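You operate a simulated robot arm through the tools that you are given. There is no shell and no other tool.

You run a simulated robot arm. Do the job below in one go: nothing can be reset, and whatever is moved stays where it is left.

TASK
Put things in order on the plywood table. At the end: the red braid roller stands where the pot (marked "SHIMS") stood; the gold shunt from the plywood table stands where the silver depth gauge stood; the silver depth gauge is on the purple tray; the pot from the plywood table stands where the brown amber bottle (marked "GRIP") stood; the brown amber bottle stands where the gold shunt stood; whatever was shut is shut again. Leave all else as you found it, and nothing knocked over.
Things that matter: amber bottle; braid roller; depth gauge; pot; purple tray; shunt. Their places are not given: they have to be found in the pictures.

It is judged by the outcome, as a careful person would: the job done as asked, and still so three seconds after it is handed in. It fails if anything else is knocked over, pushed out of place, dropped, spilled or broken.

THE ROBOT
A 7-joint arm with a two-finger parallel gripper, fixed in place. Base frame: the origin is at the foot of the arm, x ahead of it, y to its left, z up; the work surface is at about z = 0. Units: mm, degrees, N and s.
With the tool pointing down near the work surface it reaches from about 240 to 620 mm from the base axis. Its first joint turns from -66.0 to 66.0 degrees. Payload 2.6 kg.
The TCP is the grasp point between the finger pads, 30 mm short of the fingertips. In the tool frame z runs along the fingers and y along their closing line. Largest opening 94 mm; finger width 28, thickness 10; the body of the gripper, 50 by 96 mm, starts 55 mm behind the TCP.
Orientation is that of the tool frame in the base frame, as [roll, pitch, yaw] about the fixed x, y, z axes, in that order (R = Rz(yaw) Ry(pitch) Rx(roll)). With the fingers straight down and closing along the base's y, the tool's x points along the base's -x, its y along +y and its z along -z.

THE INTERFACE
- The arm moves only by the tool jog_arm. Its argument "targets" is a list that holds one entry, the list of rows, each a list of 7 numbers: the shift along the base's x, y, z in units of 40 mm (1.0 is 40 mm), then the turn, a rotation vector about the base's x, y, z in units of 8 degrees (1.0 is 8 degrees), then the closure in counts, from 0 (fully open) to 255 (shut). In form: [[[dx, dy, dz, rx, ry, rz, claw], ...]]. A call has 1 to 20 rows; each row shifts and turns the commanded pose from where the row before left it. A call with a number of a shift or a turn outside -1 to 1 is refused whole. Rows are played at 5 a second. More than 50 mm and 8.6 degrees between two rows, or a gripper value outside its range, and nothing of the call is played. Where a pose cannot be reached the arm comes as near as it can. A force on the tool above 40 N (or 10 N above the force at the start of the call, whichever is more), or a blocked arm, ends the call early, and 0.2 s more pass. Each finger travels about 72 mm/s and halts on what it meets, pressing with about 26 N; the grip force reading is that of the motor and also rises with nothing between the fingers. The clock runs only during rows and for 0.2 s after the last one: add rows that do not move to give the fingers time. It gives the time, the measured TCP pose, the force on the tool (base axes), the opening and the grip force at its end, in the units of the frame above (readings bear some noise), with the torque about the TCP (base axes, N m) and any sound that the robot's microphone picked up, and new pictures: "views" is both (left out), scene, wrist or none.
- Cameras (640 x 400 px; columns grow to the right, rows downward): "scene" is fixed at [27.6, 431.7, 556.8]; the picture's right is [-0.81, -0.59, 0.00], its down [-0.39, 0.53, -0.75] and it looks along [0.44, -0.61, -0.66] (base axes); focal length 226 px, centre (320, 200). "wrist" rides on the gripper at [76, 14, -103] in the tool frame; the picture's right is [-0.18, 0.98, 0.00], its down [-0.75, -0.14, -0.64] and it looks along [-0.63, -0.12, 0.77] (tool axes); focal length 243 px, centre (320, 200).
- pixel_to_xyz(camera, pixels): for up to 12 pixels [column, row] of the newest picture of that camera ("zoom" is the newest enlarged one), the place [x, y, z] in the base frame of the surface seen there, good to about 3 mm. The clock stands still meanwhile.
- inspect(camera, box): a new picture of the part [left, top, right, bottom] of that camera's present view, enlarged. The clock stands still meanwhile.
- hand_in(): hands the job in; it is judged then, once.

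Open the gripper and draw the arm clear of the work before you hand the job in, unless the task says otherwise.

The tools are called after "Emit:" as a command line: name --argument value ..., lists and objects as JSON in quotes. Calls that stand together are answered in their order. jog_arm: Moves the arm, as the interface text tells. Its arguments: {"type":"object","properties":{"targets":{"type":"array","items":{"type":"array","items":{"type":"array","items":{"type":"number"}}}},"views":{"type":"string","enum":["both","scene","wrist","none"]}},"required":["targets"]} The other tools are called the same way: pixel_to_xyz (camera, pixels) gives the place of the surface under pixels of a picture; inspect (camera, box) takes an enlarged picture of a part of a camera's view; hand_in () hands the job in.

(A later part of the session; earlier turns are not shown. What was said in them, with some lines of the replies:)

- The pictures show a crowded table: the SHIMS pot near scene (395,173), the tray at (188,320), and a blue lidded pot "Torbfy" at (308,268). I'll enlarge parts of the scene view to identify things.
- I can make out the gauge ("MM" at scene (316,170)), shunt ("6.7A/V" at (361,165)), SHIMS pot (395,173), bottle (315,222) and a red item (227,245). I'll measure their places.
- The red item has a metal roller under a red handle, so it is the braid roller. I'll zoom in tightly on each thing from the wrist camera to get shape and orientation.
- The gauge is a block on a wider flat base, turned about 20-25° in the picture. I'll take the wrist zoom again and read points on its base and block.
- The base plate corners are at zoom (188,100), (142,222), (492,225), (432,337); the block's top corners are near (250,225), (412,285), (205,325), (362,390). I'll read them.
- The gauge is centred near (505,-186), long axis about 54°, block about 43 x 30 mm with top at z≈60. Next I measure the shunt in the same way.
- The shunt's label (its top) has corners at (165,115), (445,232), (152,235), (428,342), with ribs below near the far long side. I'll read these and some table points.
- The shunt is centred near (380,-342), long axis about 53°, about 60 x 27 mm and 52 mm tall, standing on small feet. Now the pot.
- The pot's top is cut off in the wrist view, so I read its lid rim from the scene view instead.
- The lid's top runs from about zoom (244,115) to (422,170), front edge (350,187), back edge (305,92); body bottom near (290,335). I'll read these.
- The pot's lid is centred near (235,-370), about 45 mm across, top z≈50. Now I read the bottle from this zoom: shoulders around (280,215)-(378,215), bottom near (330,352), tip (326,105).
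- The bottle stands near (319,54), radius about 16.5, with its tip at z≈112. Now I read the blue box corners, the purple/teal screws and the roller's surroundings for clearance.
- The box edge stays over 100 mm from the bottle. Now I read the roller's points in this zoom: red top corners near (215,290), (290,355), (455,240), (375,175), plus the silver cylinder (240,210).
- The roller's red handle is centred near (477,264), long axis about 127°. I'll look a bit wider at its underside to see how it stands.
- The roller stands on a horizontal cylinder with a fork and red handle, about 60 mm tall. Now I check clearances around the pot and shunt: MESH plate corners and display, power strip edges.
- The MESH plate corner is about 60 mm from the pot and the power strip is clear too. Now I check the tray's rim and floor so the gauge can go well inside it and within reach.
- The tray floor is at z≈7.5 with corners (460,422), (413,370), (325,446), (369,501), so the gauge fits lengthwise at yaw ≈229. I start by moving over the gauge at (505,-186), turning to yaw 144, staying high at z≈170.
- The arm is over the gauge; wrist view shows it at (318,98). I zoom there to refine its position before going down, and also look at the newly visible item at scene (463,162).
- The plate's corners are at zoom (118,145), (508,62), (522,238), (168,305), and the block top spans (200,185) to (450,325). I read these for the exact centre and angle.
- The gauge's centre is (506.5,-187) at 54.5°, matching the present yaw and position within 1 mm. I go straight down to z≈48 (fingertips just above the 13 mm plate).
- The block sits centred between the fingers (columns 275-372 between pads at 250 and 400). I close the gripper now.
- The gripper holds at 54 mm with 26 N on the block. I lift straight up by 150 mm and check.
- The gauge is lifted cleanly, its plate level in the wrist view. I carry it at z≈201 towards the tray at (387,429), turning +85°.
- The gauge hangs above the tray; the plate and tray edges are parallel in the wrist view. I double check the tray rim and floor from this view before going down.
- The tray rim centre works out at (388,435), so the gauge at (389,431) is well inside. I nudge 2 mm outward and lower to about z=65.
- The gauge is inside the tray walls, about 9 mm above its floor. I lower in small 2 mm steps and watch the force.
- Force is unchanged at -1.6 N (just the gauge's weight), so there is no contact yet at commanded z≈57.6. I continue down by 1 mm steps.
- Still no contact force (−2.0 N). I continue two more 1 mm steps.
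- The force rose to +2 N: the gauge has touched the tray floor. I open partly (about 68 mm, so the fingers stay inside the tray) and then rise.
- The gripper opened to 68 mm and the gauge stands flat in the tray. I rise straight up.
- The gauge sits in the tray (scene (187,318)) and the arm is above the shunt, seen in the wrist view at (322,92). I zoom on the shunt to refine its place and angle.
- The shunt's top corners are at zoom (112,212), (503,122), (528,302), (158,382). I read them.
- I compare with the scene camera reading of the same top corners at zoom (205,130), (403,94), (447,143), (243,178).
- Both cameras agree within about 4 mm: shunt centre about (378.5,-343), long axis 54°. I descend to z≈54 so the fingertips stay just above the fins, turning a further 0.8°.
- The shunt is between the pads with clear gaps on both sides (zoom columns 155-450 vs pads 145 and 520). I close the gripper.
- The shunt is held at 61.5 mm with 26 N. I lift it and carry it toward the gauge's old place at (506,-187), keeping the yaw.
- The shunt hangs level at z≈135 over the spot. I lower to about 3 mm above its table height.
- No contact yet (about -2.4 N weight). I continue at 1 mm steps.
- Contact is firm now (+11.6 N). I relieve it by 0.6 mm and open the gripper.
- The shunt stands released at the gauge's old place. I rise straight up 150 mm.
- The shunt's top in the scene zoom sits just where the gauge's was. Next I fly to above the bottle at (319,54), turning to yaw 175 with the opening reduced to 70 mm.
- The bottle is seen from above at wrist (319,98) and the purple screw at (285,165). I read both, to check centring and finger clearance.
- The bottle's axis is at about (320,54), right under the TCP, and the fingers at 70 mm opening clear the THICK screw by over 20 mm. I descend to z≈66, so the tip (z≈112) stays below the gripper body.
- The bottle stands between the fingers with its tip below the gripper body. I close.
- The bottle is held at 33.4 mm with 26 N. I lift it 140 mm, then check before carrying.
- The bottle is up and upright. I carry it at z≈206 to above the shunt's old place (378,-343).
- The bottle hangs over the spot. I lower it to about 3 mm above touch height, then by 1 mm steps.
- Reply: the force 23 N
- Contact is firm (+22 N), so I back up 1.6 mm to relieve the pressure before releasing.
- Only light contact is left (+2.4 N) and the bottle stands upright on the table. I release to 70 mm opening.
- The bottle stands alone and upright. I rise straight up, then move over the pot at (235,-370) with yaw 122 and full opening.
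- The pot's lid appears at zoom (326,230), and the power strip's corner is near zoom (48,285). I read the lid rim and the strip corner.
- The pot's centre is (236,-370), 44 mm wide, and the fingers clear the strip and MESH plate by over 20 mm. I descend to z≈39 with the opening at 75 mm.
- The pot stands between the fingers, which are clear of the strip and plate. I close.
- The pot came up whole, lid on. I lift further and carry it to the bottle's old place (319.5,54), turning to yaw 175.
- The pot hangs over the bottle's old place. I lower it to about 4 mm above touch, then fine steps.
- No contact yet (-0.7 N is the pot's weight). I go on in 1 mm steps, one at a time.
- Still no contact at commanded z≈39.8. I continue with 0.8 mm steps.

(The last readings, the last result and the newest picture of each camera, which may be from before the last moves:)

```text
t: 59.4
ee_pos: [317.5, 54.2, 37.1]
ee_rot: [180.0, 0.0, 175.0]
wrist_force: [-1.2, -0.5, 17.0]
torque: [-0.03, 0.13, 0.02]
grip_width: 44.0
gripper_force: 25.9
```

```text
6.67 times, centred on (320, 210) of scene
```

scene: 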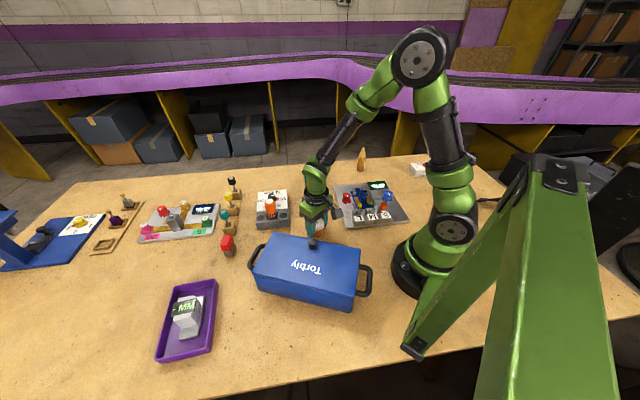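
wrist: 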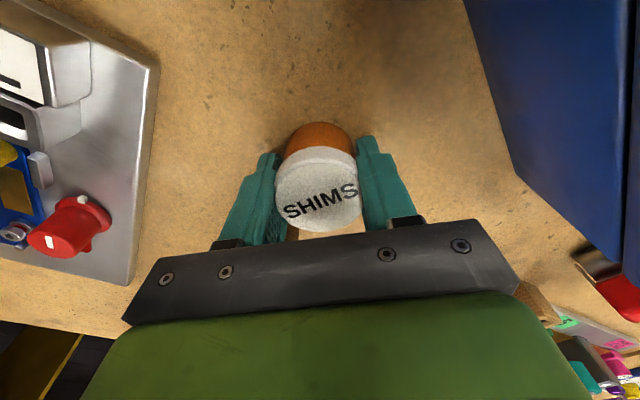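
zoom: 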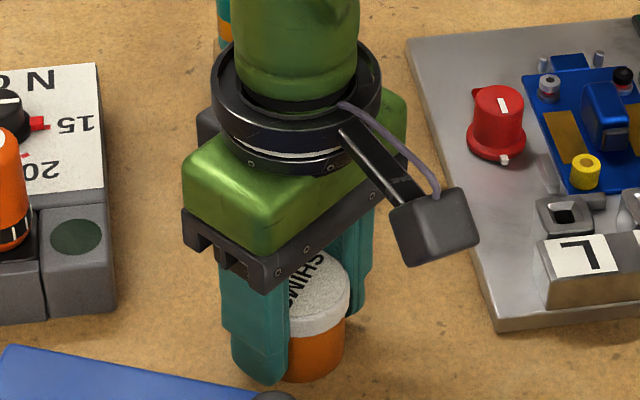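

Contact is firm at +17 N. I relieve 0.8 mm and open to about 72 mm.

Emit:
jog_arm --targets '[[[0, 0, 0.02, 0, 0, 0, 255], [0, 0, 0, 0, 0, 0, 255], [0, 0, 0, 0, 0, 0, 120], [0, 0, 0, 0, 0, 0, 60], [0, 0, 0, 0, 0, 0, 60], [0, 0, 0, 0, 0, 0, 60]]]' --views "wrist"

Emit:
jog_arm --targets '[[[0, 0, 0.3, 0, 0, 0, 60], [0, 0, 0.8, 0, 0, 0, 60], [0, 0, 0.9, 0, 0, 0, 60], [0, 0, 0.9, 0, 0, 0, 60], [0, 0, 0.9, 0, 0, 0, 60], [0, 0, 0, 0, 0, 0, 60]]]' --views "both"

Emit:
inspect --camera "scene" --box '[280, 180, 360, 240]'

```text
t: 60.8
ee_pos: [317.7, 54.2, 38.5]
ee_rot: [-180.0, 0.0, 175.0]
wrist_force: [-0.6, 0.5, -0.2]
torque: [0.03, -0.01, -0.01]
grip_width: 72.0
gripper_force: 0.2
```

wrist: 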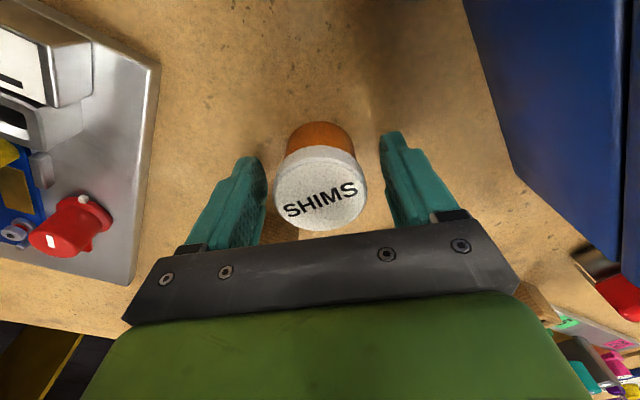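

```text
t: 62.2
ee_pos: [319.4, 57.4, 188.1]
ee_rot: [-180.0, -0.1, 175.1]
wrist_force: [0.0, 0.2, 0.0]
torque: [-0.03, -0.02, -0.01]
grip_width: 71.7
gripper_force: 0.1
```

scene: 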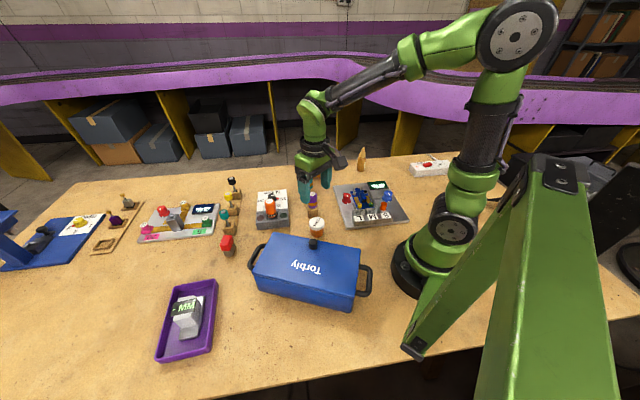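
wrist: 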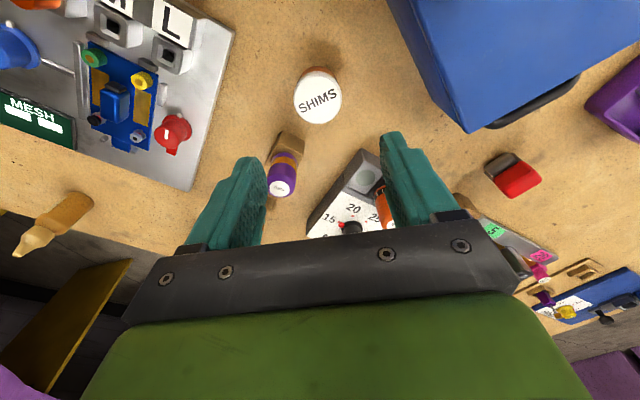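

```text
6.67 times, centred on (320, 210) of scene
```

zoom: 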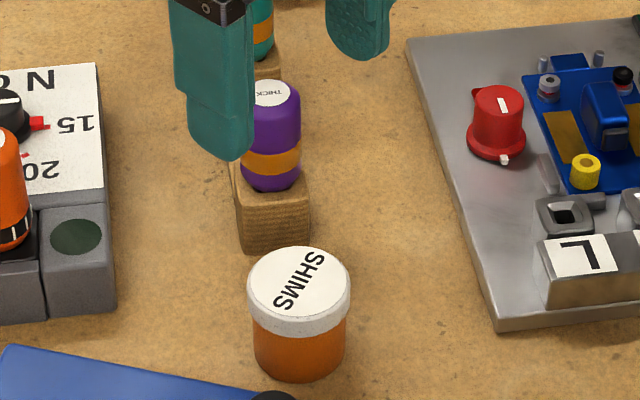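

The pot stands at the bottle's old place. Now I fly over the roller near (475,263), turning to yaw 217.

Emit:
jog_arm --targets '[[[0.555, 0.746, 0, 0, 0, 0.75, 60], [0.555, 0.746, 0, 0, 0, 0.75, 60], [0.555, 0.746, 0, 0, 0, 0.75, 60], [0.555, 0.746, 0, 0, 0, 0.75, 60], [0.555, 0.746, 0, 0, 0, 0.75, 60], [0.555, 0.746, 0, 0, 0, 0.75, 60], [0.555, 0.746, 0, 0, 0, 0.75, 60], [0, 0, 0, 0, 0, 0, 60], [0, 0, 0, 0, 0, 0, 60]]]' --views "both"

Emit:
inspect --camera "wrist" --box '[240, 40, 400, 140]'

```text
t: 64.2
ee_pos: [473.5, 261.2, 189.8]
ee_rot: [180.0, 0.0, -143.1]
wrist_force: [-0.3, -0.9, 0.3]
torque: [-0.01, 0.0, 0.01]
grip_width: 72.1
gripper_force: 0.1
```

scene: 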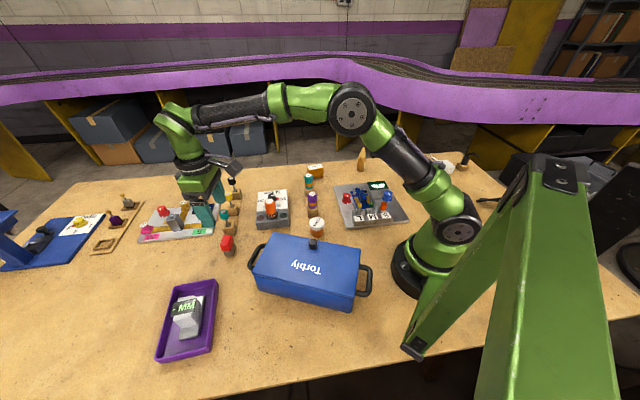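
wrist: 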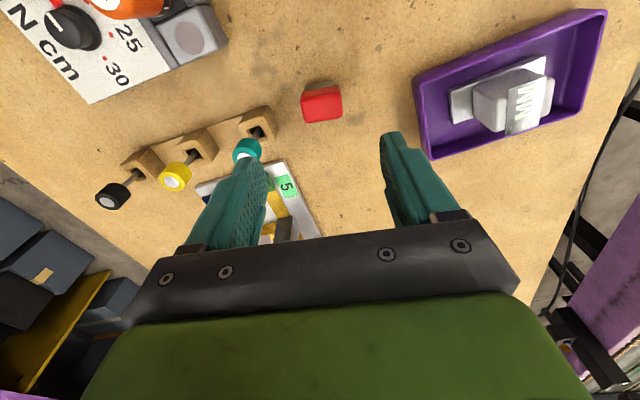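

```text
4.00 times, centred on (320, 90) of wrist
```

zoom: 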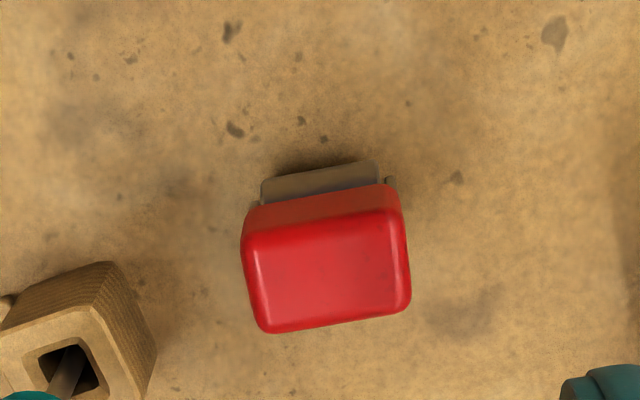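

The roller's handle is at zoom (325,270), aligned with the closing line; the teal lever's block is at zoom left (80,330). I read both.

Emit:
pixel_to_xyz --camera "zoom" --pixels '[[268, 324], [402, 302], [390, 222], [254, 240], [325, 275], [270, 195], [375, 170], [108, 266], [154, 350], [142, 392], [245, 205], [398, 190]]'

Emit:
pixel_to_xyz --camera "wrist" --pixels '[[246, 150], [262, 110], [275, 125], [258, 132], [300, 185], [290, 165]]'

```text
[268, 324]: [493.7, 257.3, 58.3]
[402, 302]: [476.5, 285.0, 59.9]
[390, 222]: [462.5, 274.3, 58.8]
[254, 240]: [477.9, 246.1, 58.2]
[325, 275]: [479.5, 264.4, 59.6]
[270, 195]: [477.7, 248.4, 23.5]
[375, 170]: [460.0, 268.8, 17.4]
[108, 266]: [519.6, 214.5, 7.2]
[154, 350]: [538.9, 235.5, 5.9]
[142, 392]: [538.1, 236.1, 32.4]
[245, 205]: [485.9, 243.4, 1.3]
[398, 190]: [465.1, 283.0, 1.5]
```

```text
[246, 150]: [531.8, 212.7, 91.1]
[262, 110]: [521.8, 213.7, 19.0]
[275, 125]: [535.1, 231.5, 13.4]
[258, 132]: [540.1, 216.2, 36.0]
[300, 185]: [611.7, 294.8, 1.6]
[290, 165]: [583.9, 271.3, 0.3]
```

The handle's centre is about (477,266) and it is some 44 mm long; the lever block stays about 18 mm clear of the fingers. I shift 2-3 mm and descend to z≈48 with the opening at 68 mm.

Emit:
jog_arm --targets '[[[0.05, 0.07, -0.6, 0, 0, 0, 72], [0, 0, -0.9, 0, 0, 0, 72], [0, 0, -0.9, 0, 0, 0, 72], [0, 0, -0.6, 0, 0, 0, 72], [0, 0, -0.3, 0, 0, 0, 72], [0, 0, 0, 0, 0, 0, 72], [0, 0, 0, 0, 0, 0, 72]]]' --views "both"

Emit:
inspect --camera "scene" --box '[190, 210, 270, 260]'

Emit:
inspect --camera "wrist" --box '[220, 90, 420, 240]'

```text
t: 65.8
ee_pos: [473.6, 265.6, 58.7]
ee_rot: [179.9, 0.0, -143.0]
wrist_force: [0.2, -1.0, 0.7]
torque: [0.01, -0.03, 0.0]
grip_width: 67.6
gripper_force: 0.0
```

scene: 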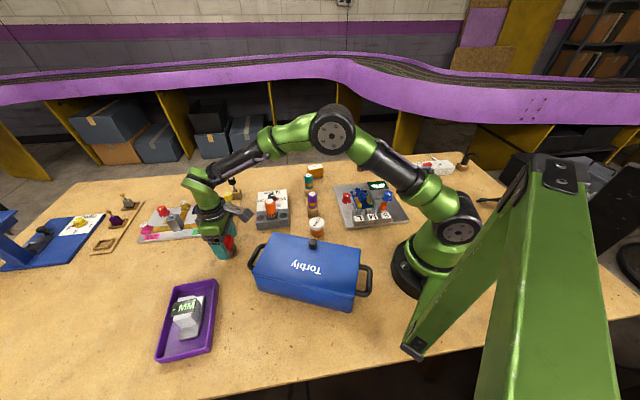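
wrist: 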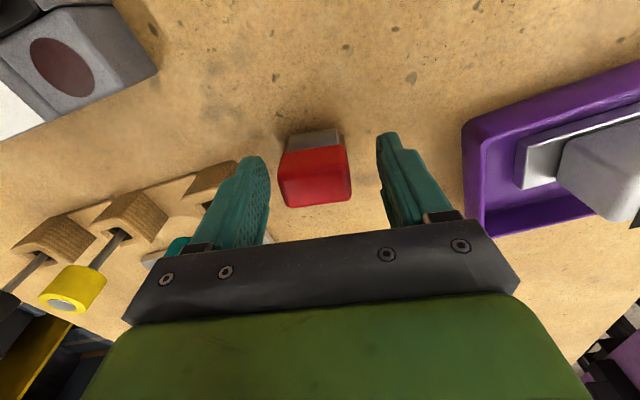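

```text
8.00 times, centred on (230, 235) of scene
```

zoom: 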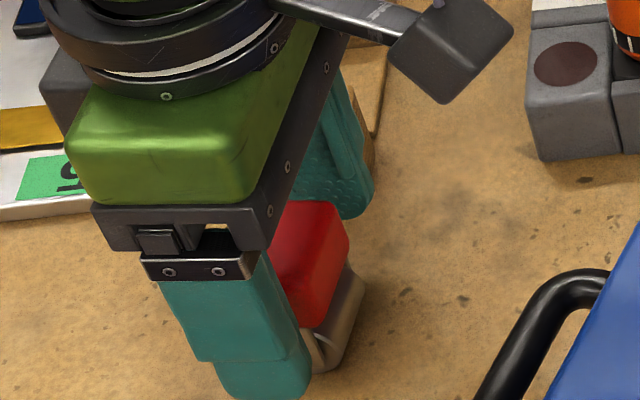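

```text
2.67 times, centred on (320, 165) of wrist
```

zoom: 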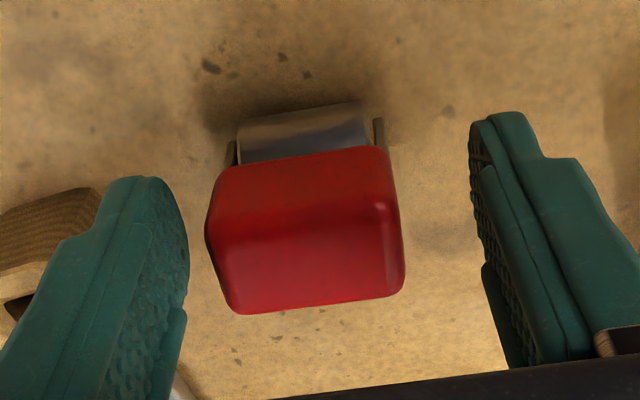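

The handle lies centred between the pads within about 2 mm. I correct that and go down the last 11 mm to z≈48.

Emit:
jog_arm --targets '[[[0.02, -0.03, -0.14, 0, 0, 0, 72], [0, 0, -0.135, 0, 0, 0, 72], [0, 0, 0, 0, 0, 0, 72], [0, 0, 0, 0, 0, 0, 72]]]' --views "none"

Emit:
jog_arm --targets '[[[0, 0, 0, 0, 0, 0, 255], [0, 0, 0, 0, 0, 0, 255], [0, 0, 0, 0, 0, 0, 255], [0, 0, 0, 0, 0, 0, 255]]]' --views "both"

Emit:
inspect --camera "wrist" --box '[220, 90, 420, 240]'

Emit:
inspect --camera "scene" --box '[190, 210, 270, 260]'

```text
t: 66.8
ee_pos: [475.3, 265.4, 47.5]
ee_rot: [179.9, -0.1, -143.0]
wrist_force: [0.2, -0.5, -0.4]
torque: [-0.01, 0.0, -0.02]
grip_width: 67.7
gripper_force: 0.0
```

```text
t: 67.8
ee_pos: [475.6, 264.2, 47.8]
ee_rot: [179.8, -0.1, -143.0]
wrist_force: [0.4, 0.1, -0.6]
torque: [0.01, -0.02, -0.01]
grip_width: 43.8
gripper_force: 26.2
```

scene: 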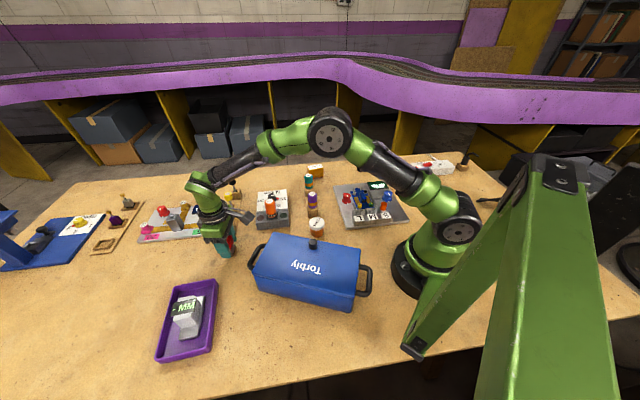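
wrist: 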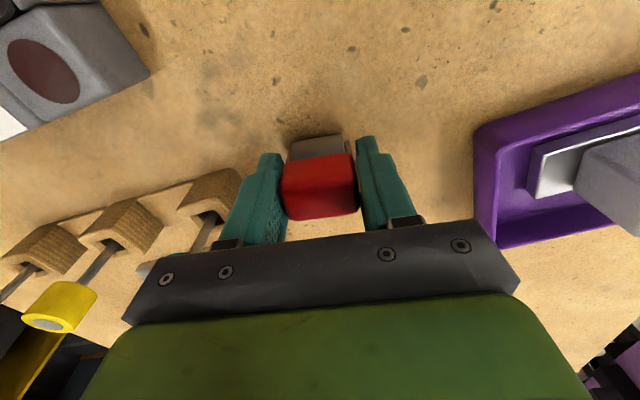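

```text
2.67 times, centred on (320, 165) of wrist
```

zoom: 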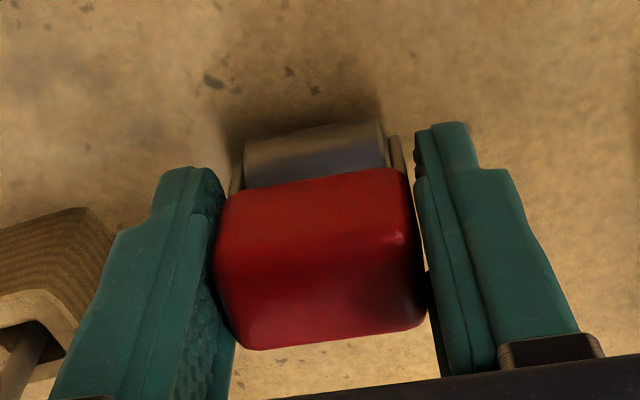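

```text
8.00 times, centred on (230, 235) of scene
```

zoom: 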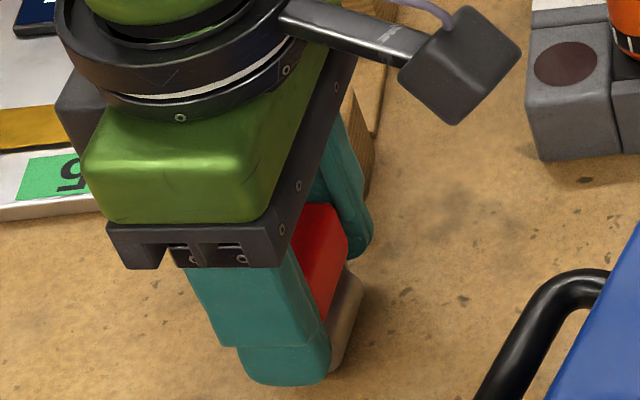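

The roller's handle is held at 43.8 mm. I lift slightly and check that it hangs straight.

Emit:
jog_arm --targets '[[[0, 0, 0.2, 0, 0, 0, 255], [0, 0, 0.5, 0, 0, 0, 255], [0, 0, 0.8, 0, 0, 0, 255], [0, 0, 0, 0, 0, 0, 255]]]' --views "both"

Emit:
inspect --camera "scene" --box '[170, 190, 270, 260]'

Emit:
inspect --camera "wrist" --box '[220, 90, 420, 240]'

```text
t: 68.8
ee_pos: [474.9, 265.6, 107.0]
ee_rot: [-180.0, 0.0, -143.0]
wrist_force: [0.9, 0.2, -0.5]
torque: [-0.01, 0.02, -0.02]
grip_width: 43.8
gripper_force: 26.3
```

scene: 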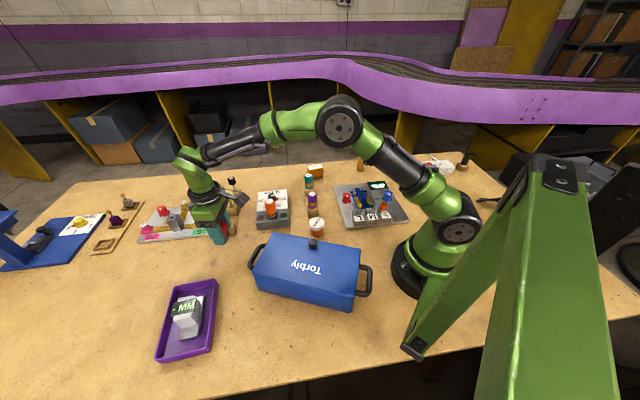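
wrist: 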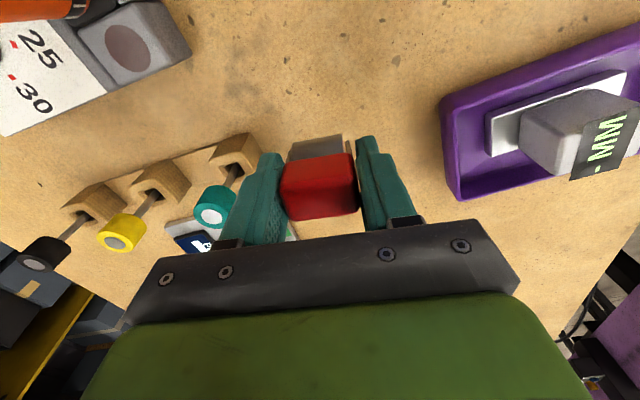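

```text
5.71 times, centred on (220, 225) of scene
```

zoom: 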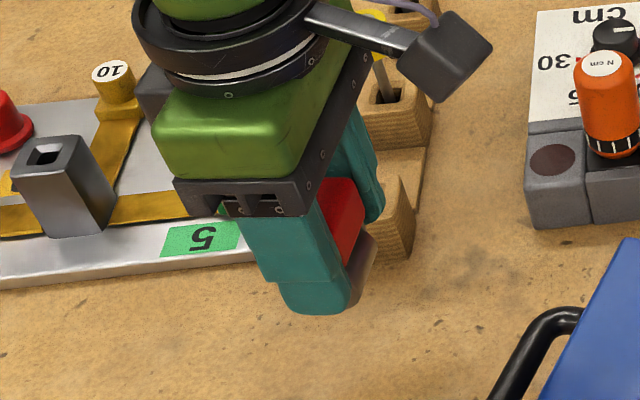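

```text
2.67 times, centred on (320, 165) of wrist
```

zoom: 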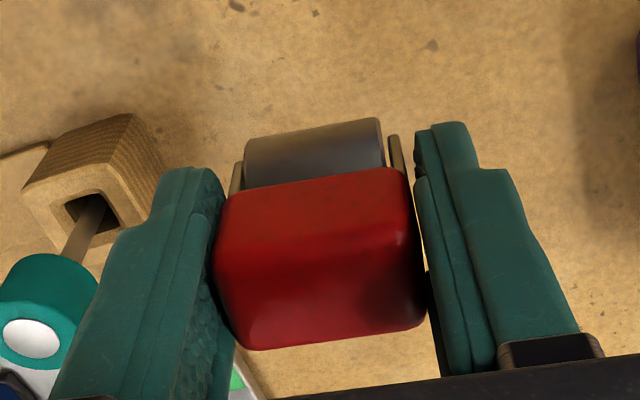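

The roller hangs straight and firm. I lift to z≈200 and carry it to the pot's old place (236,-370), turning to yaw 122.

Emit:
jog_arm --targets '[[[0, 0, 0.8, 0, 0, 0, 255], [0, 0, 0.8, 0, 0, 0, 255], [0, 0, 0.7, 0, 0, 0, 255], [-0.3556, -0.9334, 0, 0, 0, -0.6985, 255], [-0.3556, -0.9334, 0, 0, 0, -0.6985, 255], [-0.3556, -0.9334, 0, 0, 0, -0.6985, 255], [-0.3556, -0.9334, 0, 0, 0, -0.6985, 255], [-0.3556, -0.9334, 0, 0, 0, -0.6985, 255], [-0.3556, -0.9334, 0, 0, 0, -0.6985, 255], [-0.3556, -0.9334, 0, 0, 0, -0.6985, 255], [-0.3556, -0.9334, 0, 0, 0, -0.6985, 255], [-0.3556, -0.9334, 0, 0, 0, -0.6985, 255], [-0.3556, -0.9334, 0, 0, 0, -0.6985, 255], [-0.3556, -0.9334, 0, 0, 0, -0.6985, 255], [-0.3556, -0.9334, 0, 0, 0, -0.6985, 255], [-0.3556, -0.9334, 0, 0, 0, -0.6985, 255], [-0.3556, -0.9334, 0, 0, 0, -0.6985, 255], [-0.3556, -0.9334, 0, 0, 0, -0.6985, 255], [-0.3556, -0.9334, 0, 0, 0, -0.6985, 255], [-0.3556, -0.9334, 0, 0, 0, -0.6985, 255]]]' --views "both"

Emit:
inspect --camera "scene" --box '[300, 110, 460, 210]'

```text
t: 73.0
ee_pos: [237.4, -371.5, 199.9]
ee_rot: [-179.9, 0.1, 121.8]
wrist_force: [-0.3, -0.1, -1.4]
torque: [0.02, 0.01, -0.01]
grip_width: 43.9
gripper_force: 26.0
```

scene: 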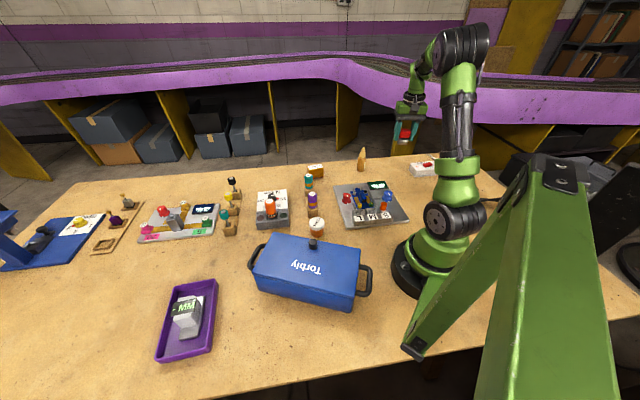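
wrist: 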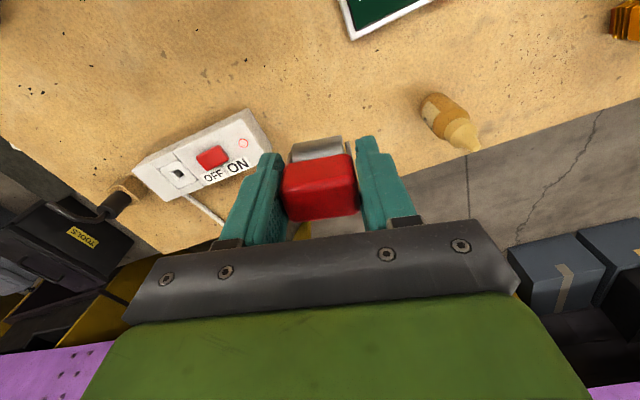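

```text
4.00 times, centred on (380, 160) of scene
```

zoom: 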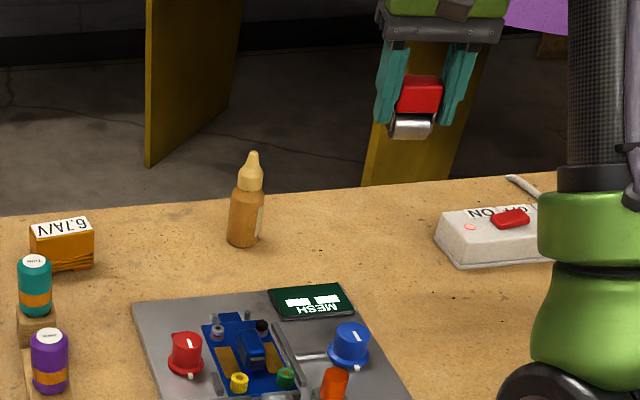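

The bottle and shunt stand fine. I look closely at the hanging roller to see how its cylinder sits relative to the handle.

Emit:
inspect --camera "scene" --box '[388, 118, 424, 148]'

```text
13.33 times, centred on (406, 133) of scene
```

zoom: 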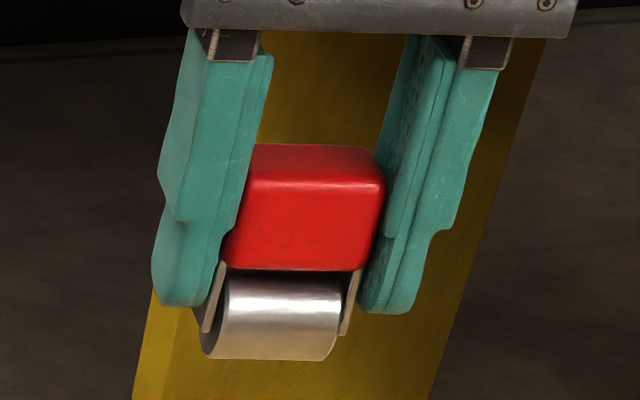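

The roller hangs upright with the cylinder beneath the handle. I lower to about 4 mm above its standing height.

Emit:
jog_arm --targets '[[[0, 0, -0.9, 0, 0, 0, 255], [0, 0, -0.9, 0, 0, 0, 255], [0, 0, -0.9, 0, 0, 0, 255], [0, 0, -0.7, 0, 0, 0, 255], [0, 0, -0.25, 0, 0, 0, 255], [0, 0, -0.05, 0, 0, 0, 255], [0, 0, 0, 0, 0, 0, 255], [0, 0, 0, 0, 0, 0, 255]]]' --views "both"

Emit:
jog_arm --targets '[[[0, 0, -0.025, 0, 0, 0, 255], [0, 0, 0, 0, 0, 0, 255]]]' --views "none"

Emit:
jog_arm --targets '[[[0, 0, -0.025, 0, 0, 0, 255], [0, 0, 0, 0, 0, 0, 255]]]' --views "none"

```text
t: 74.8
ee_pos: [236.4, -369.5, 49.0]
ee_rot: [180.0, 0.0, 122.0]
wrist_force: [0.5, 0.4, -0.9]
torque: [-0.01, 0.01, 0.0]
grip_width: 43.6
gripper_force: 26.0
```

scene: 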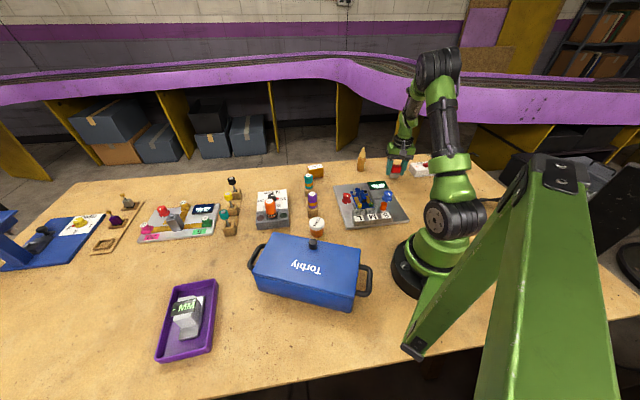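
wrist: 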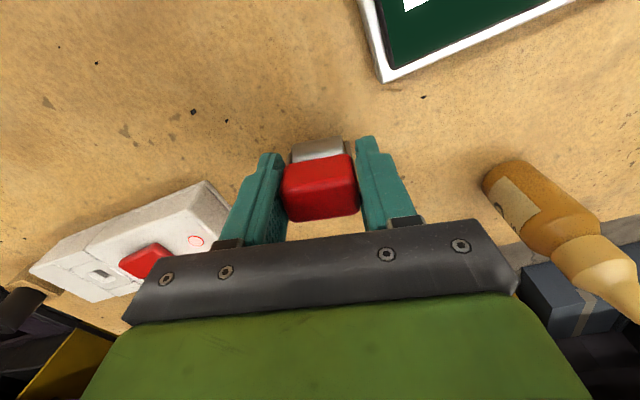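

```text
t: 75.4
ee_pos: [236.0, -370.2, 48.7]
ee_rot: [180.0, 0.0, 121.9]
wrist_force: [-0.3, 0.3, -0.4]
torque: [-0.02, 0.0, -0.05]
grip_width: 43.7
gripper_force: 25.3
```

```text
t: 76.0
ee_pos: [235.5, -370.7, 48.4]
ee_rot: [180.0, 0.0, 122.0]
wrist_force: [-0.1, -0.3, -0.8]
torque: [-0.01, -0.02, 0.01]
grip_width: 43.5
gripper_force: 26.1
```

No contact yet at commanded z≈50. I continue by 0.8 mm steps, one call each.

Emit:
jog_arm --targets '[[[0, 0, -0.02, 0, 0, 0, 255], [0, 0, 0, 0, 0, 0, 255]]]' --views "none"

Emit:
jog_arm --targets '[[[0, 0, -0.02, 0, 0, 0, 255], [0, 0, 0, 0, 0, 0, 255]]]' --views "none"

```text
t: 76.6
ee_pos: [235.6, -368.6, 46.5]
ee_rot: [180.0, 0.0, 122.1]
wrist_force: [0.2, 0.6, 1.6]
torque: [0.05, -0.02, 0.01]
grip_width: 43.4
gripper_force: 25.7
```

```text
t: 77.2
ee_pos: [234.8, -370.2, 47.3]
ee_rot: [179.9, 0.2, 121.9]
wrist_force: [-2.3, 2.2, 17.4]
torque: [0.12, 0.11, -0.02]
grip_width: 43.7
gripper_force: 25.8
```

Contact began at commanded z≈49.2; now +17 N. I come back up 0.8 mm to a light touch and check the look before releasing.

Emit:
jog_arm --targets '[[[0, 0, 0.02, 0, 0, 0, 255], [0, 0, 0, 0, 0, 0, 255], [0, 0, 0, 0, 0, 0, 255]]]' --views "wrist"

Emit:
inspect --camera "scene" --box '[375, 145, 423, 185]'

```text
t: 78.0
ee_pos: [234.7, -369.4, 47.3]
ee_rot: [179.9, 0.0, 122.0]
wrist_force: [1.5, -1.7, 3.9]
torque: [-0.14, -0.1, 0.03]
grip_width: 43.6
gripper_force: 26.5
```

wrist: 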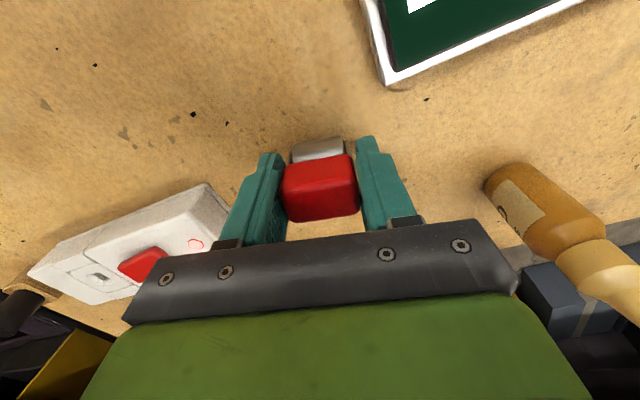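

```text
10.00 times, centred on (399, 165) of scene
```

zoom: 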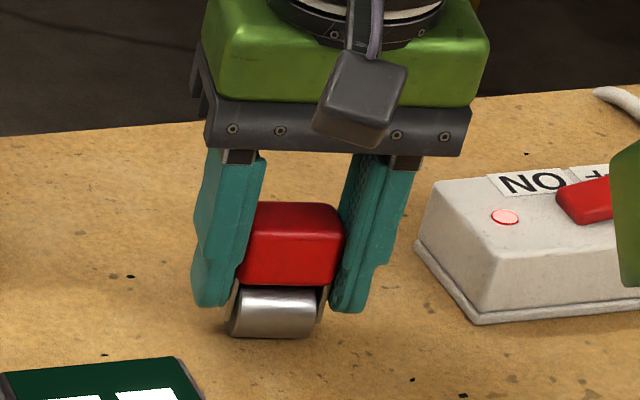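

Light touch (+3.9 N) and the roller looks upright. I open just a little, to about 52 mm, so that if it tips the fingers still catch it.

Emit:
jog_arm --targets '[[[0, 0, 0.005, 0, 0, 0, 130], [0, 0, 0, 0, 0, 0, 115], [0, 0, 0, 0, 0, 0, 115], [0, 0, 0, 0, 0, 0, 115], [0, 0, 0, 0, 0, 0, 115]]]' --views "both"

Emit:
inspect --camera "scene" --box '[375, 145, 423, 185]'

Emit:
inspect --camera "wrist" --box '[220, 90, 420, 240]'

```text
t: 79.2
ee_pos: [235.3, -369.9, 48.9]
ee_rot: [-179.9, 0.0, 122.0]
wrist_force: [0.7, 0.4, 1.3]
torque: [0.01, 0.0, 0.01]
grip_width: 51.5
gripper_force: 0.0
```

scene: 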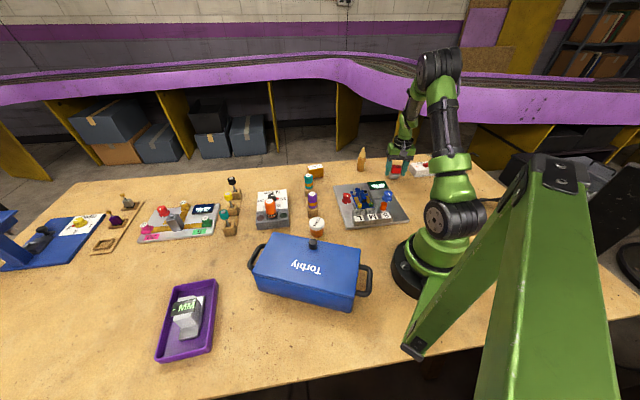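
wrist: 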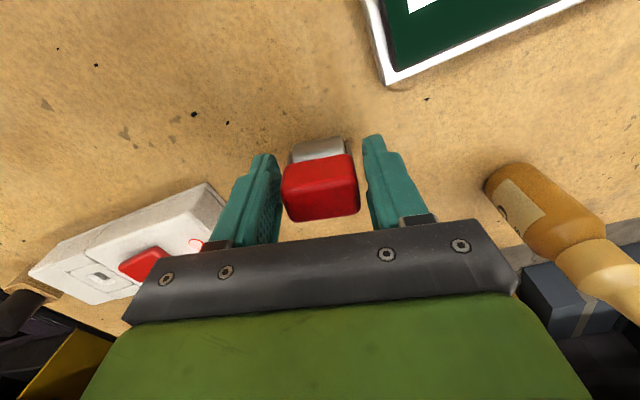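

```text
10.00 times, centred on (399, 165) of scene
```

zoom: 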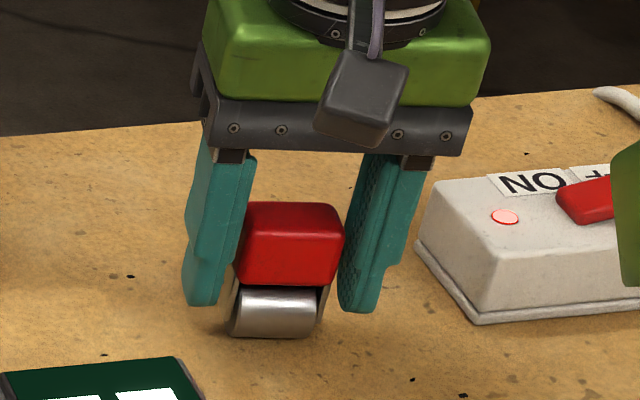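

```text
2.67 times, centred on (320, 165) of wrist
```

zoom: 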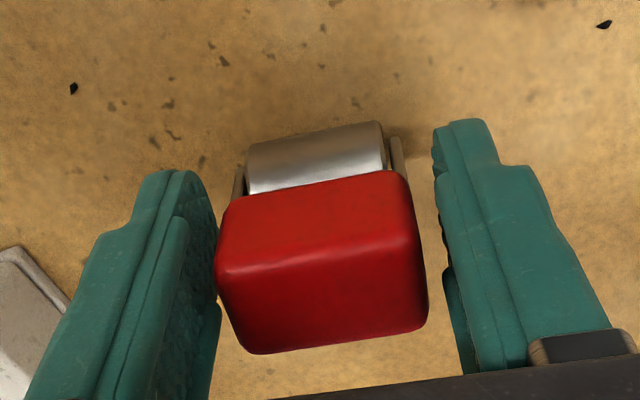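

The roller stands on its own, upright. I open to about 68 mm and wait a second to see that it does not roll.

Emit:
jog_arm --targets '[[[0, 0, 0, 0, 0, 0, 72], [0, 0, 0, 0, 0, 0, 72], [0, 0, 0, 0, 0, 0, 72], [0, 0, 0, 0, 0, 0, 72], [0, 0, 0, 0, 0, 0, 72]]]' --views "wrist"

Emit:
inspect --camera "wrist" --box '[220, 90, 420, 240]'

```text
t: 80.4
ee_pos: [234.5, -369.3, 47.0]
ee_rot: [180.0, 0.1, 122.0]
wrist_force: [0.3, 0.0, -0.6]
torque: [0.0, 0.0, 0.0]
grip_width: 67.7
gripper_force: 0.0
```

wrist: 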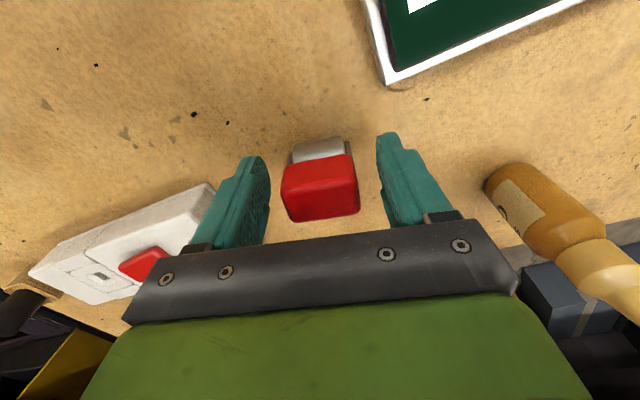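

```text
2.67 times, centred on (320, 165) of wrist
```

zoom: 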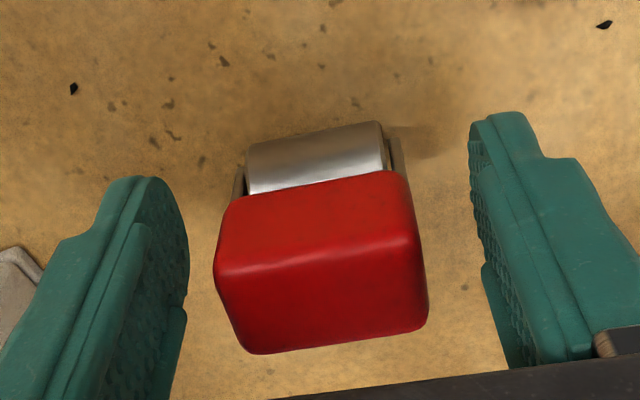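

The roller did not move between the pictures. I rise straight up and take both views.

Emit:
jog_arm --targets '[[[0, 0, 0.3, 0, 0, 0, 72], [0, 0, 0.8, 0, 0, 0, 72], [0, 0, 0.9, 0, 0, 0, 72], [0, 0, 0.9, 0, 0, 0, 72], [0, 0, 0.9, 0, 0, 0, 0], [0, 0, 0.9, 0, 0, 0, 0], [0, 0, 0, 0, 0, 0, 0]]]' --views "both"

Emit:
inspect --camera "scene" --box '[300, 130, 444, 220]'

Emit:
inspect --camera "wrist" --box '[200, 0, 480, 175]'

```text
t: 82.0
ee_pos: [237.1, -369.3, 237.7]
ee_rot: [-179.9, -0.1, 121.9]
wrist_force: [0.0, -0.6, -0.1]
torque: [0.01, 0.0, -0.01]
grip_width: 93.9
gripper_force: 0.1
```

scene: 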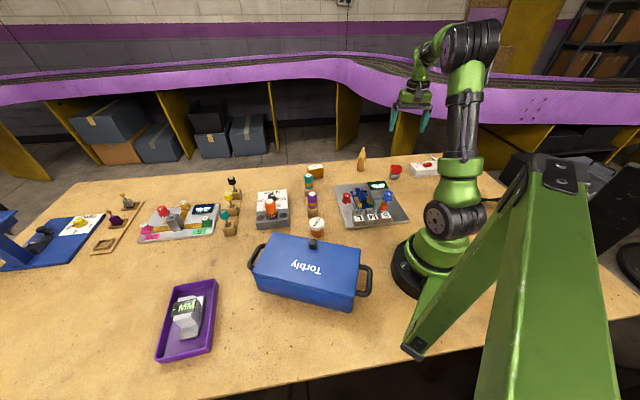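
wrist: 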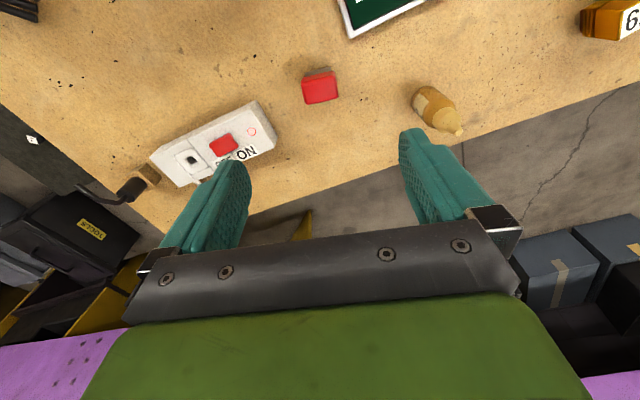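

```text
4.44 times, centred on (372, 175) of scene
```

zoom: 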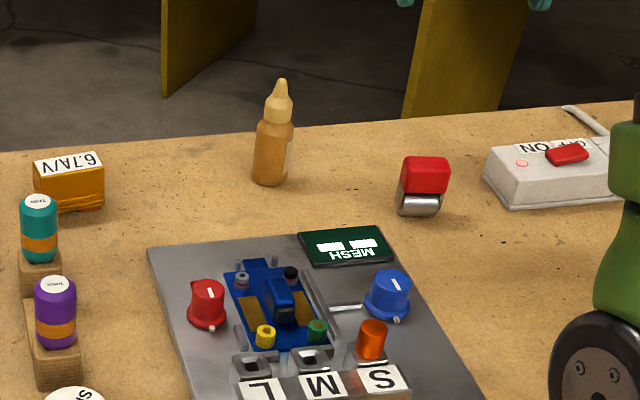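

```text
2.29 times, centred on (340, 88) of wrist
```

zoom: 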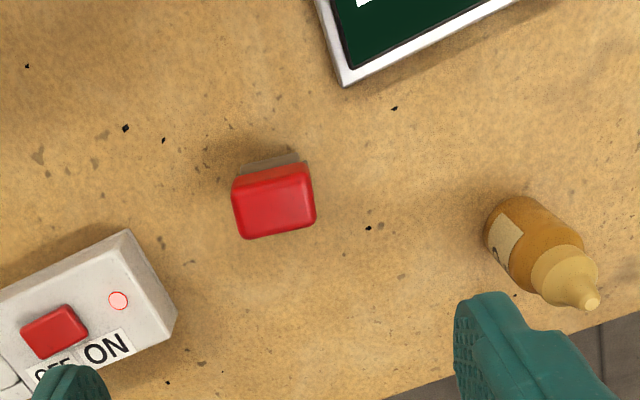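

Everything stands. I verify positions from the scene camera: bottle, roller, shunt, and the pot.

Emit:
inspect --camera "scene" --box '[300, 130, 444, 220]'

Emit:
pixel_to_xyz --camera "zoom" --pixels '[[281, 82], [272, 180], [270, 150], [425, 168], [425, 185], [420, 205], [68, 163], [70, 195], [75, 395]]'

Emit:
pixel_to_xyz --camera "scene" --pixels '[[317, 222], [317, 234], [311, 222], [324, 222], [317, 218], [186, 310]]'

Emit:
inspect --camera "scene" --box '[140, 210, 380, 360]'

```text
4.44 times, centred on (372, 175) of scene
```

zoom: 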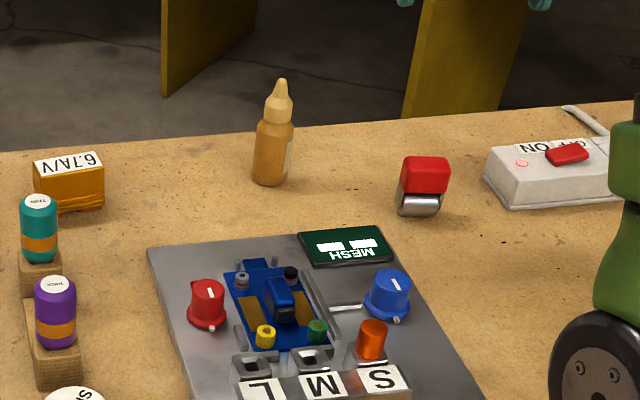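

```text
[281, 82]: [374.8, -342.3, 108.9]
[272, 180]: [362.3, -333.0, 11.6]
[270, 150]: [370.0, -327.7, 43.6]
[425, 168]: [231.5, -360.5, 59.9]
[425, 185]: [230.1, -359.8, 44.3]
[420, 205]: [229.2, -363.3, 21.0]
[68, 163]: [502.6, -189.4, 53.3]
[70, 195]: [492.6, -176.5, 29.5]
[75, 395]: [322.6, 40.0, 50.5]
```

```text
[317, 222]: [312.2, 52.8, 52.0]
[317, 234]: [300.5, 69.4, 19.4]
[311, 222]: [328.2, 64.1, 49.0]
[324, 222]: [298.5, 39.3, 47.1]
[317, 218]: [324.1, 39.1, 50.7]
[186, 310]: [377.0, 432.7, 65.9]
```

```text
2.67 times, centred on (260, 285) of scene
```

zoom: 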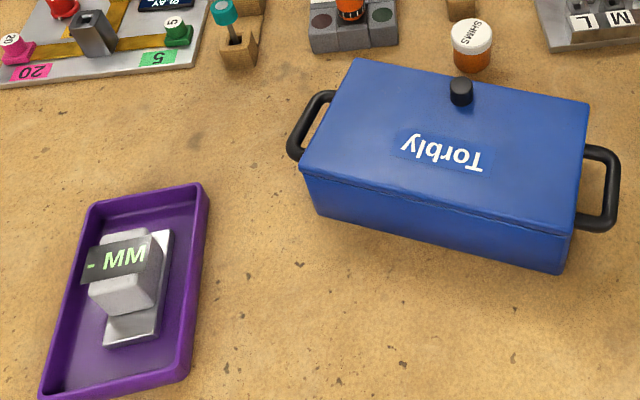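

The bottle's tip reads (374.8,-342.3), right on the shunt's old centre. I check the pot's lid centre once more with a zoom.

Emit:
inspect --camera "scene" --box '[297, 208, 337, 240]'

```text
12.50 times, centred on (317, 224) of scene
```

zoom: 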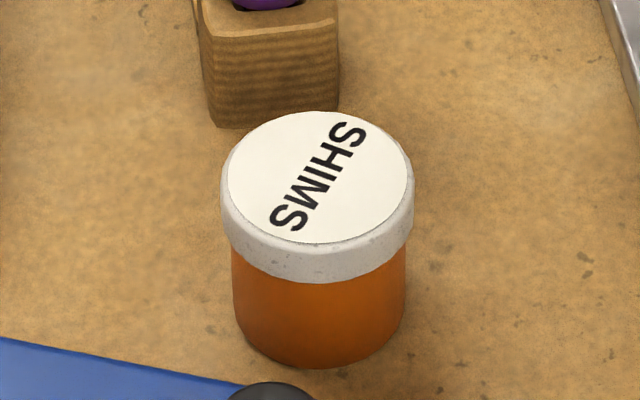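

Emit:
pixel_to_xyz --camera "zoom" --pixels '[[232, 180], [408, 172], [320, 116], [318, 238], [318, 176], [250, 140], [390, 215]]'

```text
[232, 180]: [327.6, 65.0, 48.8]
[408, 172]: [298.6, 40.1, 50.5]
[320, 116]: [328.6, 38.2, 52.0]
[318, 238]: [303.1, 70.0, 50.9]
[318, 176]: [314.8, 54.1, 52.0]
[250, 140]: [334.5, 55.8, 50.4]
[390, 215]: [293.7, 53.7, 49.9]
```

The pot's lid centre is (314.5,53.5), within about 5 mm of the bottle's old axis. All is in place, so I draw the arm up and back to its starting pose, gripper open.

Emit:
jog_arm --targets '[[[0, 0, 1.0, 0, 0, 0, 0], [0, 0, 1.0, 0, 0, 0, 0], [0, 0, 1.0, 0, 0, 0, 0], [0.328, 0.74, 0.05, 0, 0, 0.9, 0], [0.328, 0.74, 0.05, 0, 0, 0.9, 0], [0.328, 0.74, 0.05, 0, 0, 0.9, 0], [0.328, 0.74, 0.05, 0, 0, 0.9, 0], [0.328, 0.74, 0.05, 0, 0, 0.9, 0], [0.328, 0.74, 0.05, 0, 0, 0.9, 0], [0.328, 0.74, 0.05, 0, 0, 0.9, 0], [0.328, 0.74, 0.05, 0, 0, 0.9, 0], [0, 0, 0, 0, 0, 0, 0], [0, 0, 0, 0, 0, 0, 0], [0, 0, 0, 0, 0, 0, 0]]]' --views "both"

Emit:
inspect --camera "scene" --box '[200, 130, 440, 280]'

Emit:
inspect --camera "scene" --box '[0, 170, 240, 320]'

```text
t: 85.0
ee_pos: [340.7, -134.4, 371.2]
ee_rot: [180.0, 0.0, 179.6]
wrist_force: [-0.7, 0.3, -0.5]
torque: [-0.03, 0.0, 0.01]
grip_width: 94.1
gripper_force: 0.0
```

scene: 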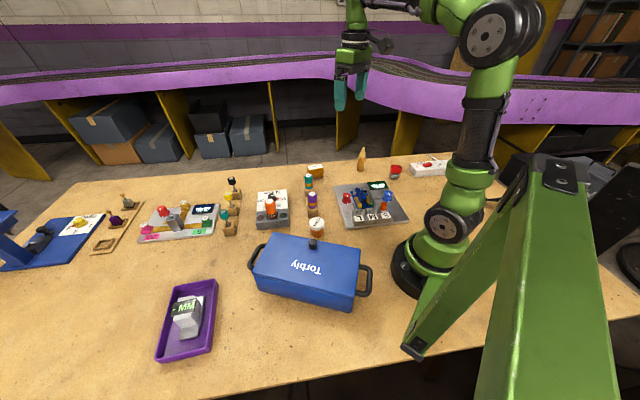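
wrist: 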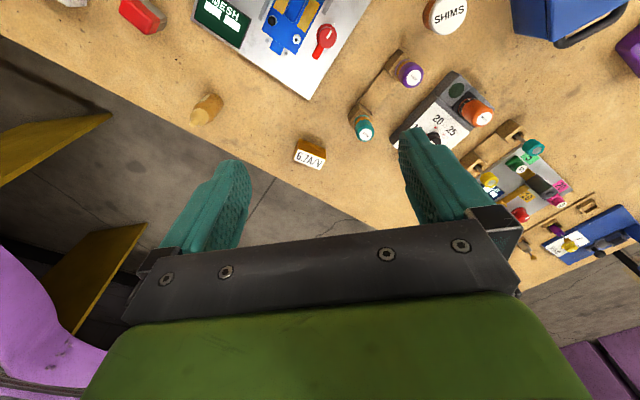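

```text
2.67 times, centred on (320, 205) of scene
```

zoom: 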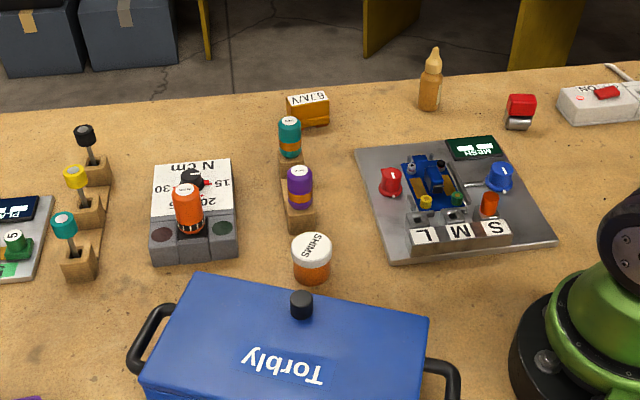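

```text
2.67 times, centred on (120, 245) of scene
```

zoom: 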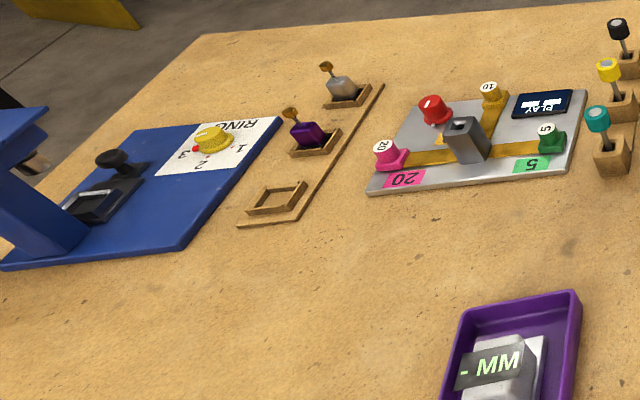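

The pictures match the task: roller at (395,171), bottle (361,160), shunt (316,170), pot (317,226), gauge in the tray (186,318). The box is still shut, the other fixtures are unchanged, and the arm is clear with the gripper open, so I hand in.

Emit:
hand_in

```text
The job is handed in.
```

The table is in order as you asked, and I've handed the job in. The last pictures before that showed everything standing where it should:

| Item | Where it is now |
|---|---|
| Silver depth gauge | On the purple tray, flat and inside the walls |
| Gold shunt | Where the depth gauge stood |
| Brown amber bottle ("GRIP") | Where the gold shunt stood, within about 1 mm by the scene camera |
| Pot ("SHIMS") | Where the amber bottle stood, but about 5 mm off by the scene camera |
| Red braid roller | Where the pot stood, upright on its cylinder; it had not rolled or tipped after release |

I left the pot's small offset alone, because moving it again seemed riskier than leaving it. I never opened the blue "Torbly" box, so it is still shut. The other fixtures look unchanged from the start. The arm is back near its starting pose with the gripper open.
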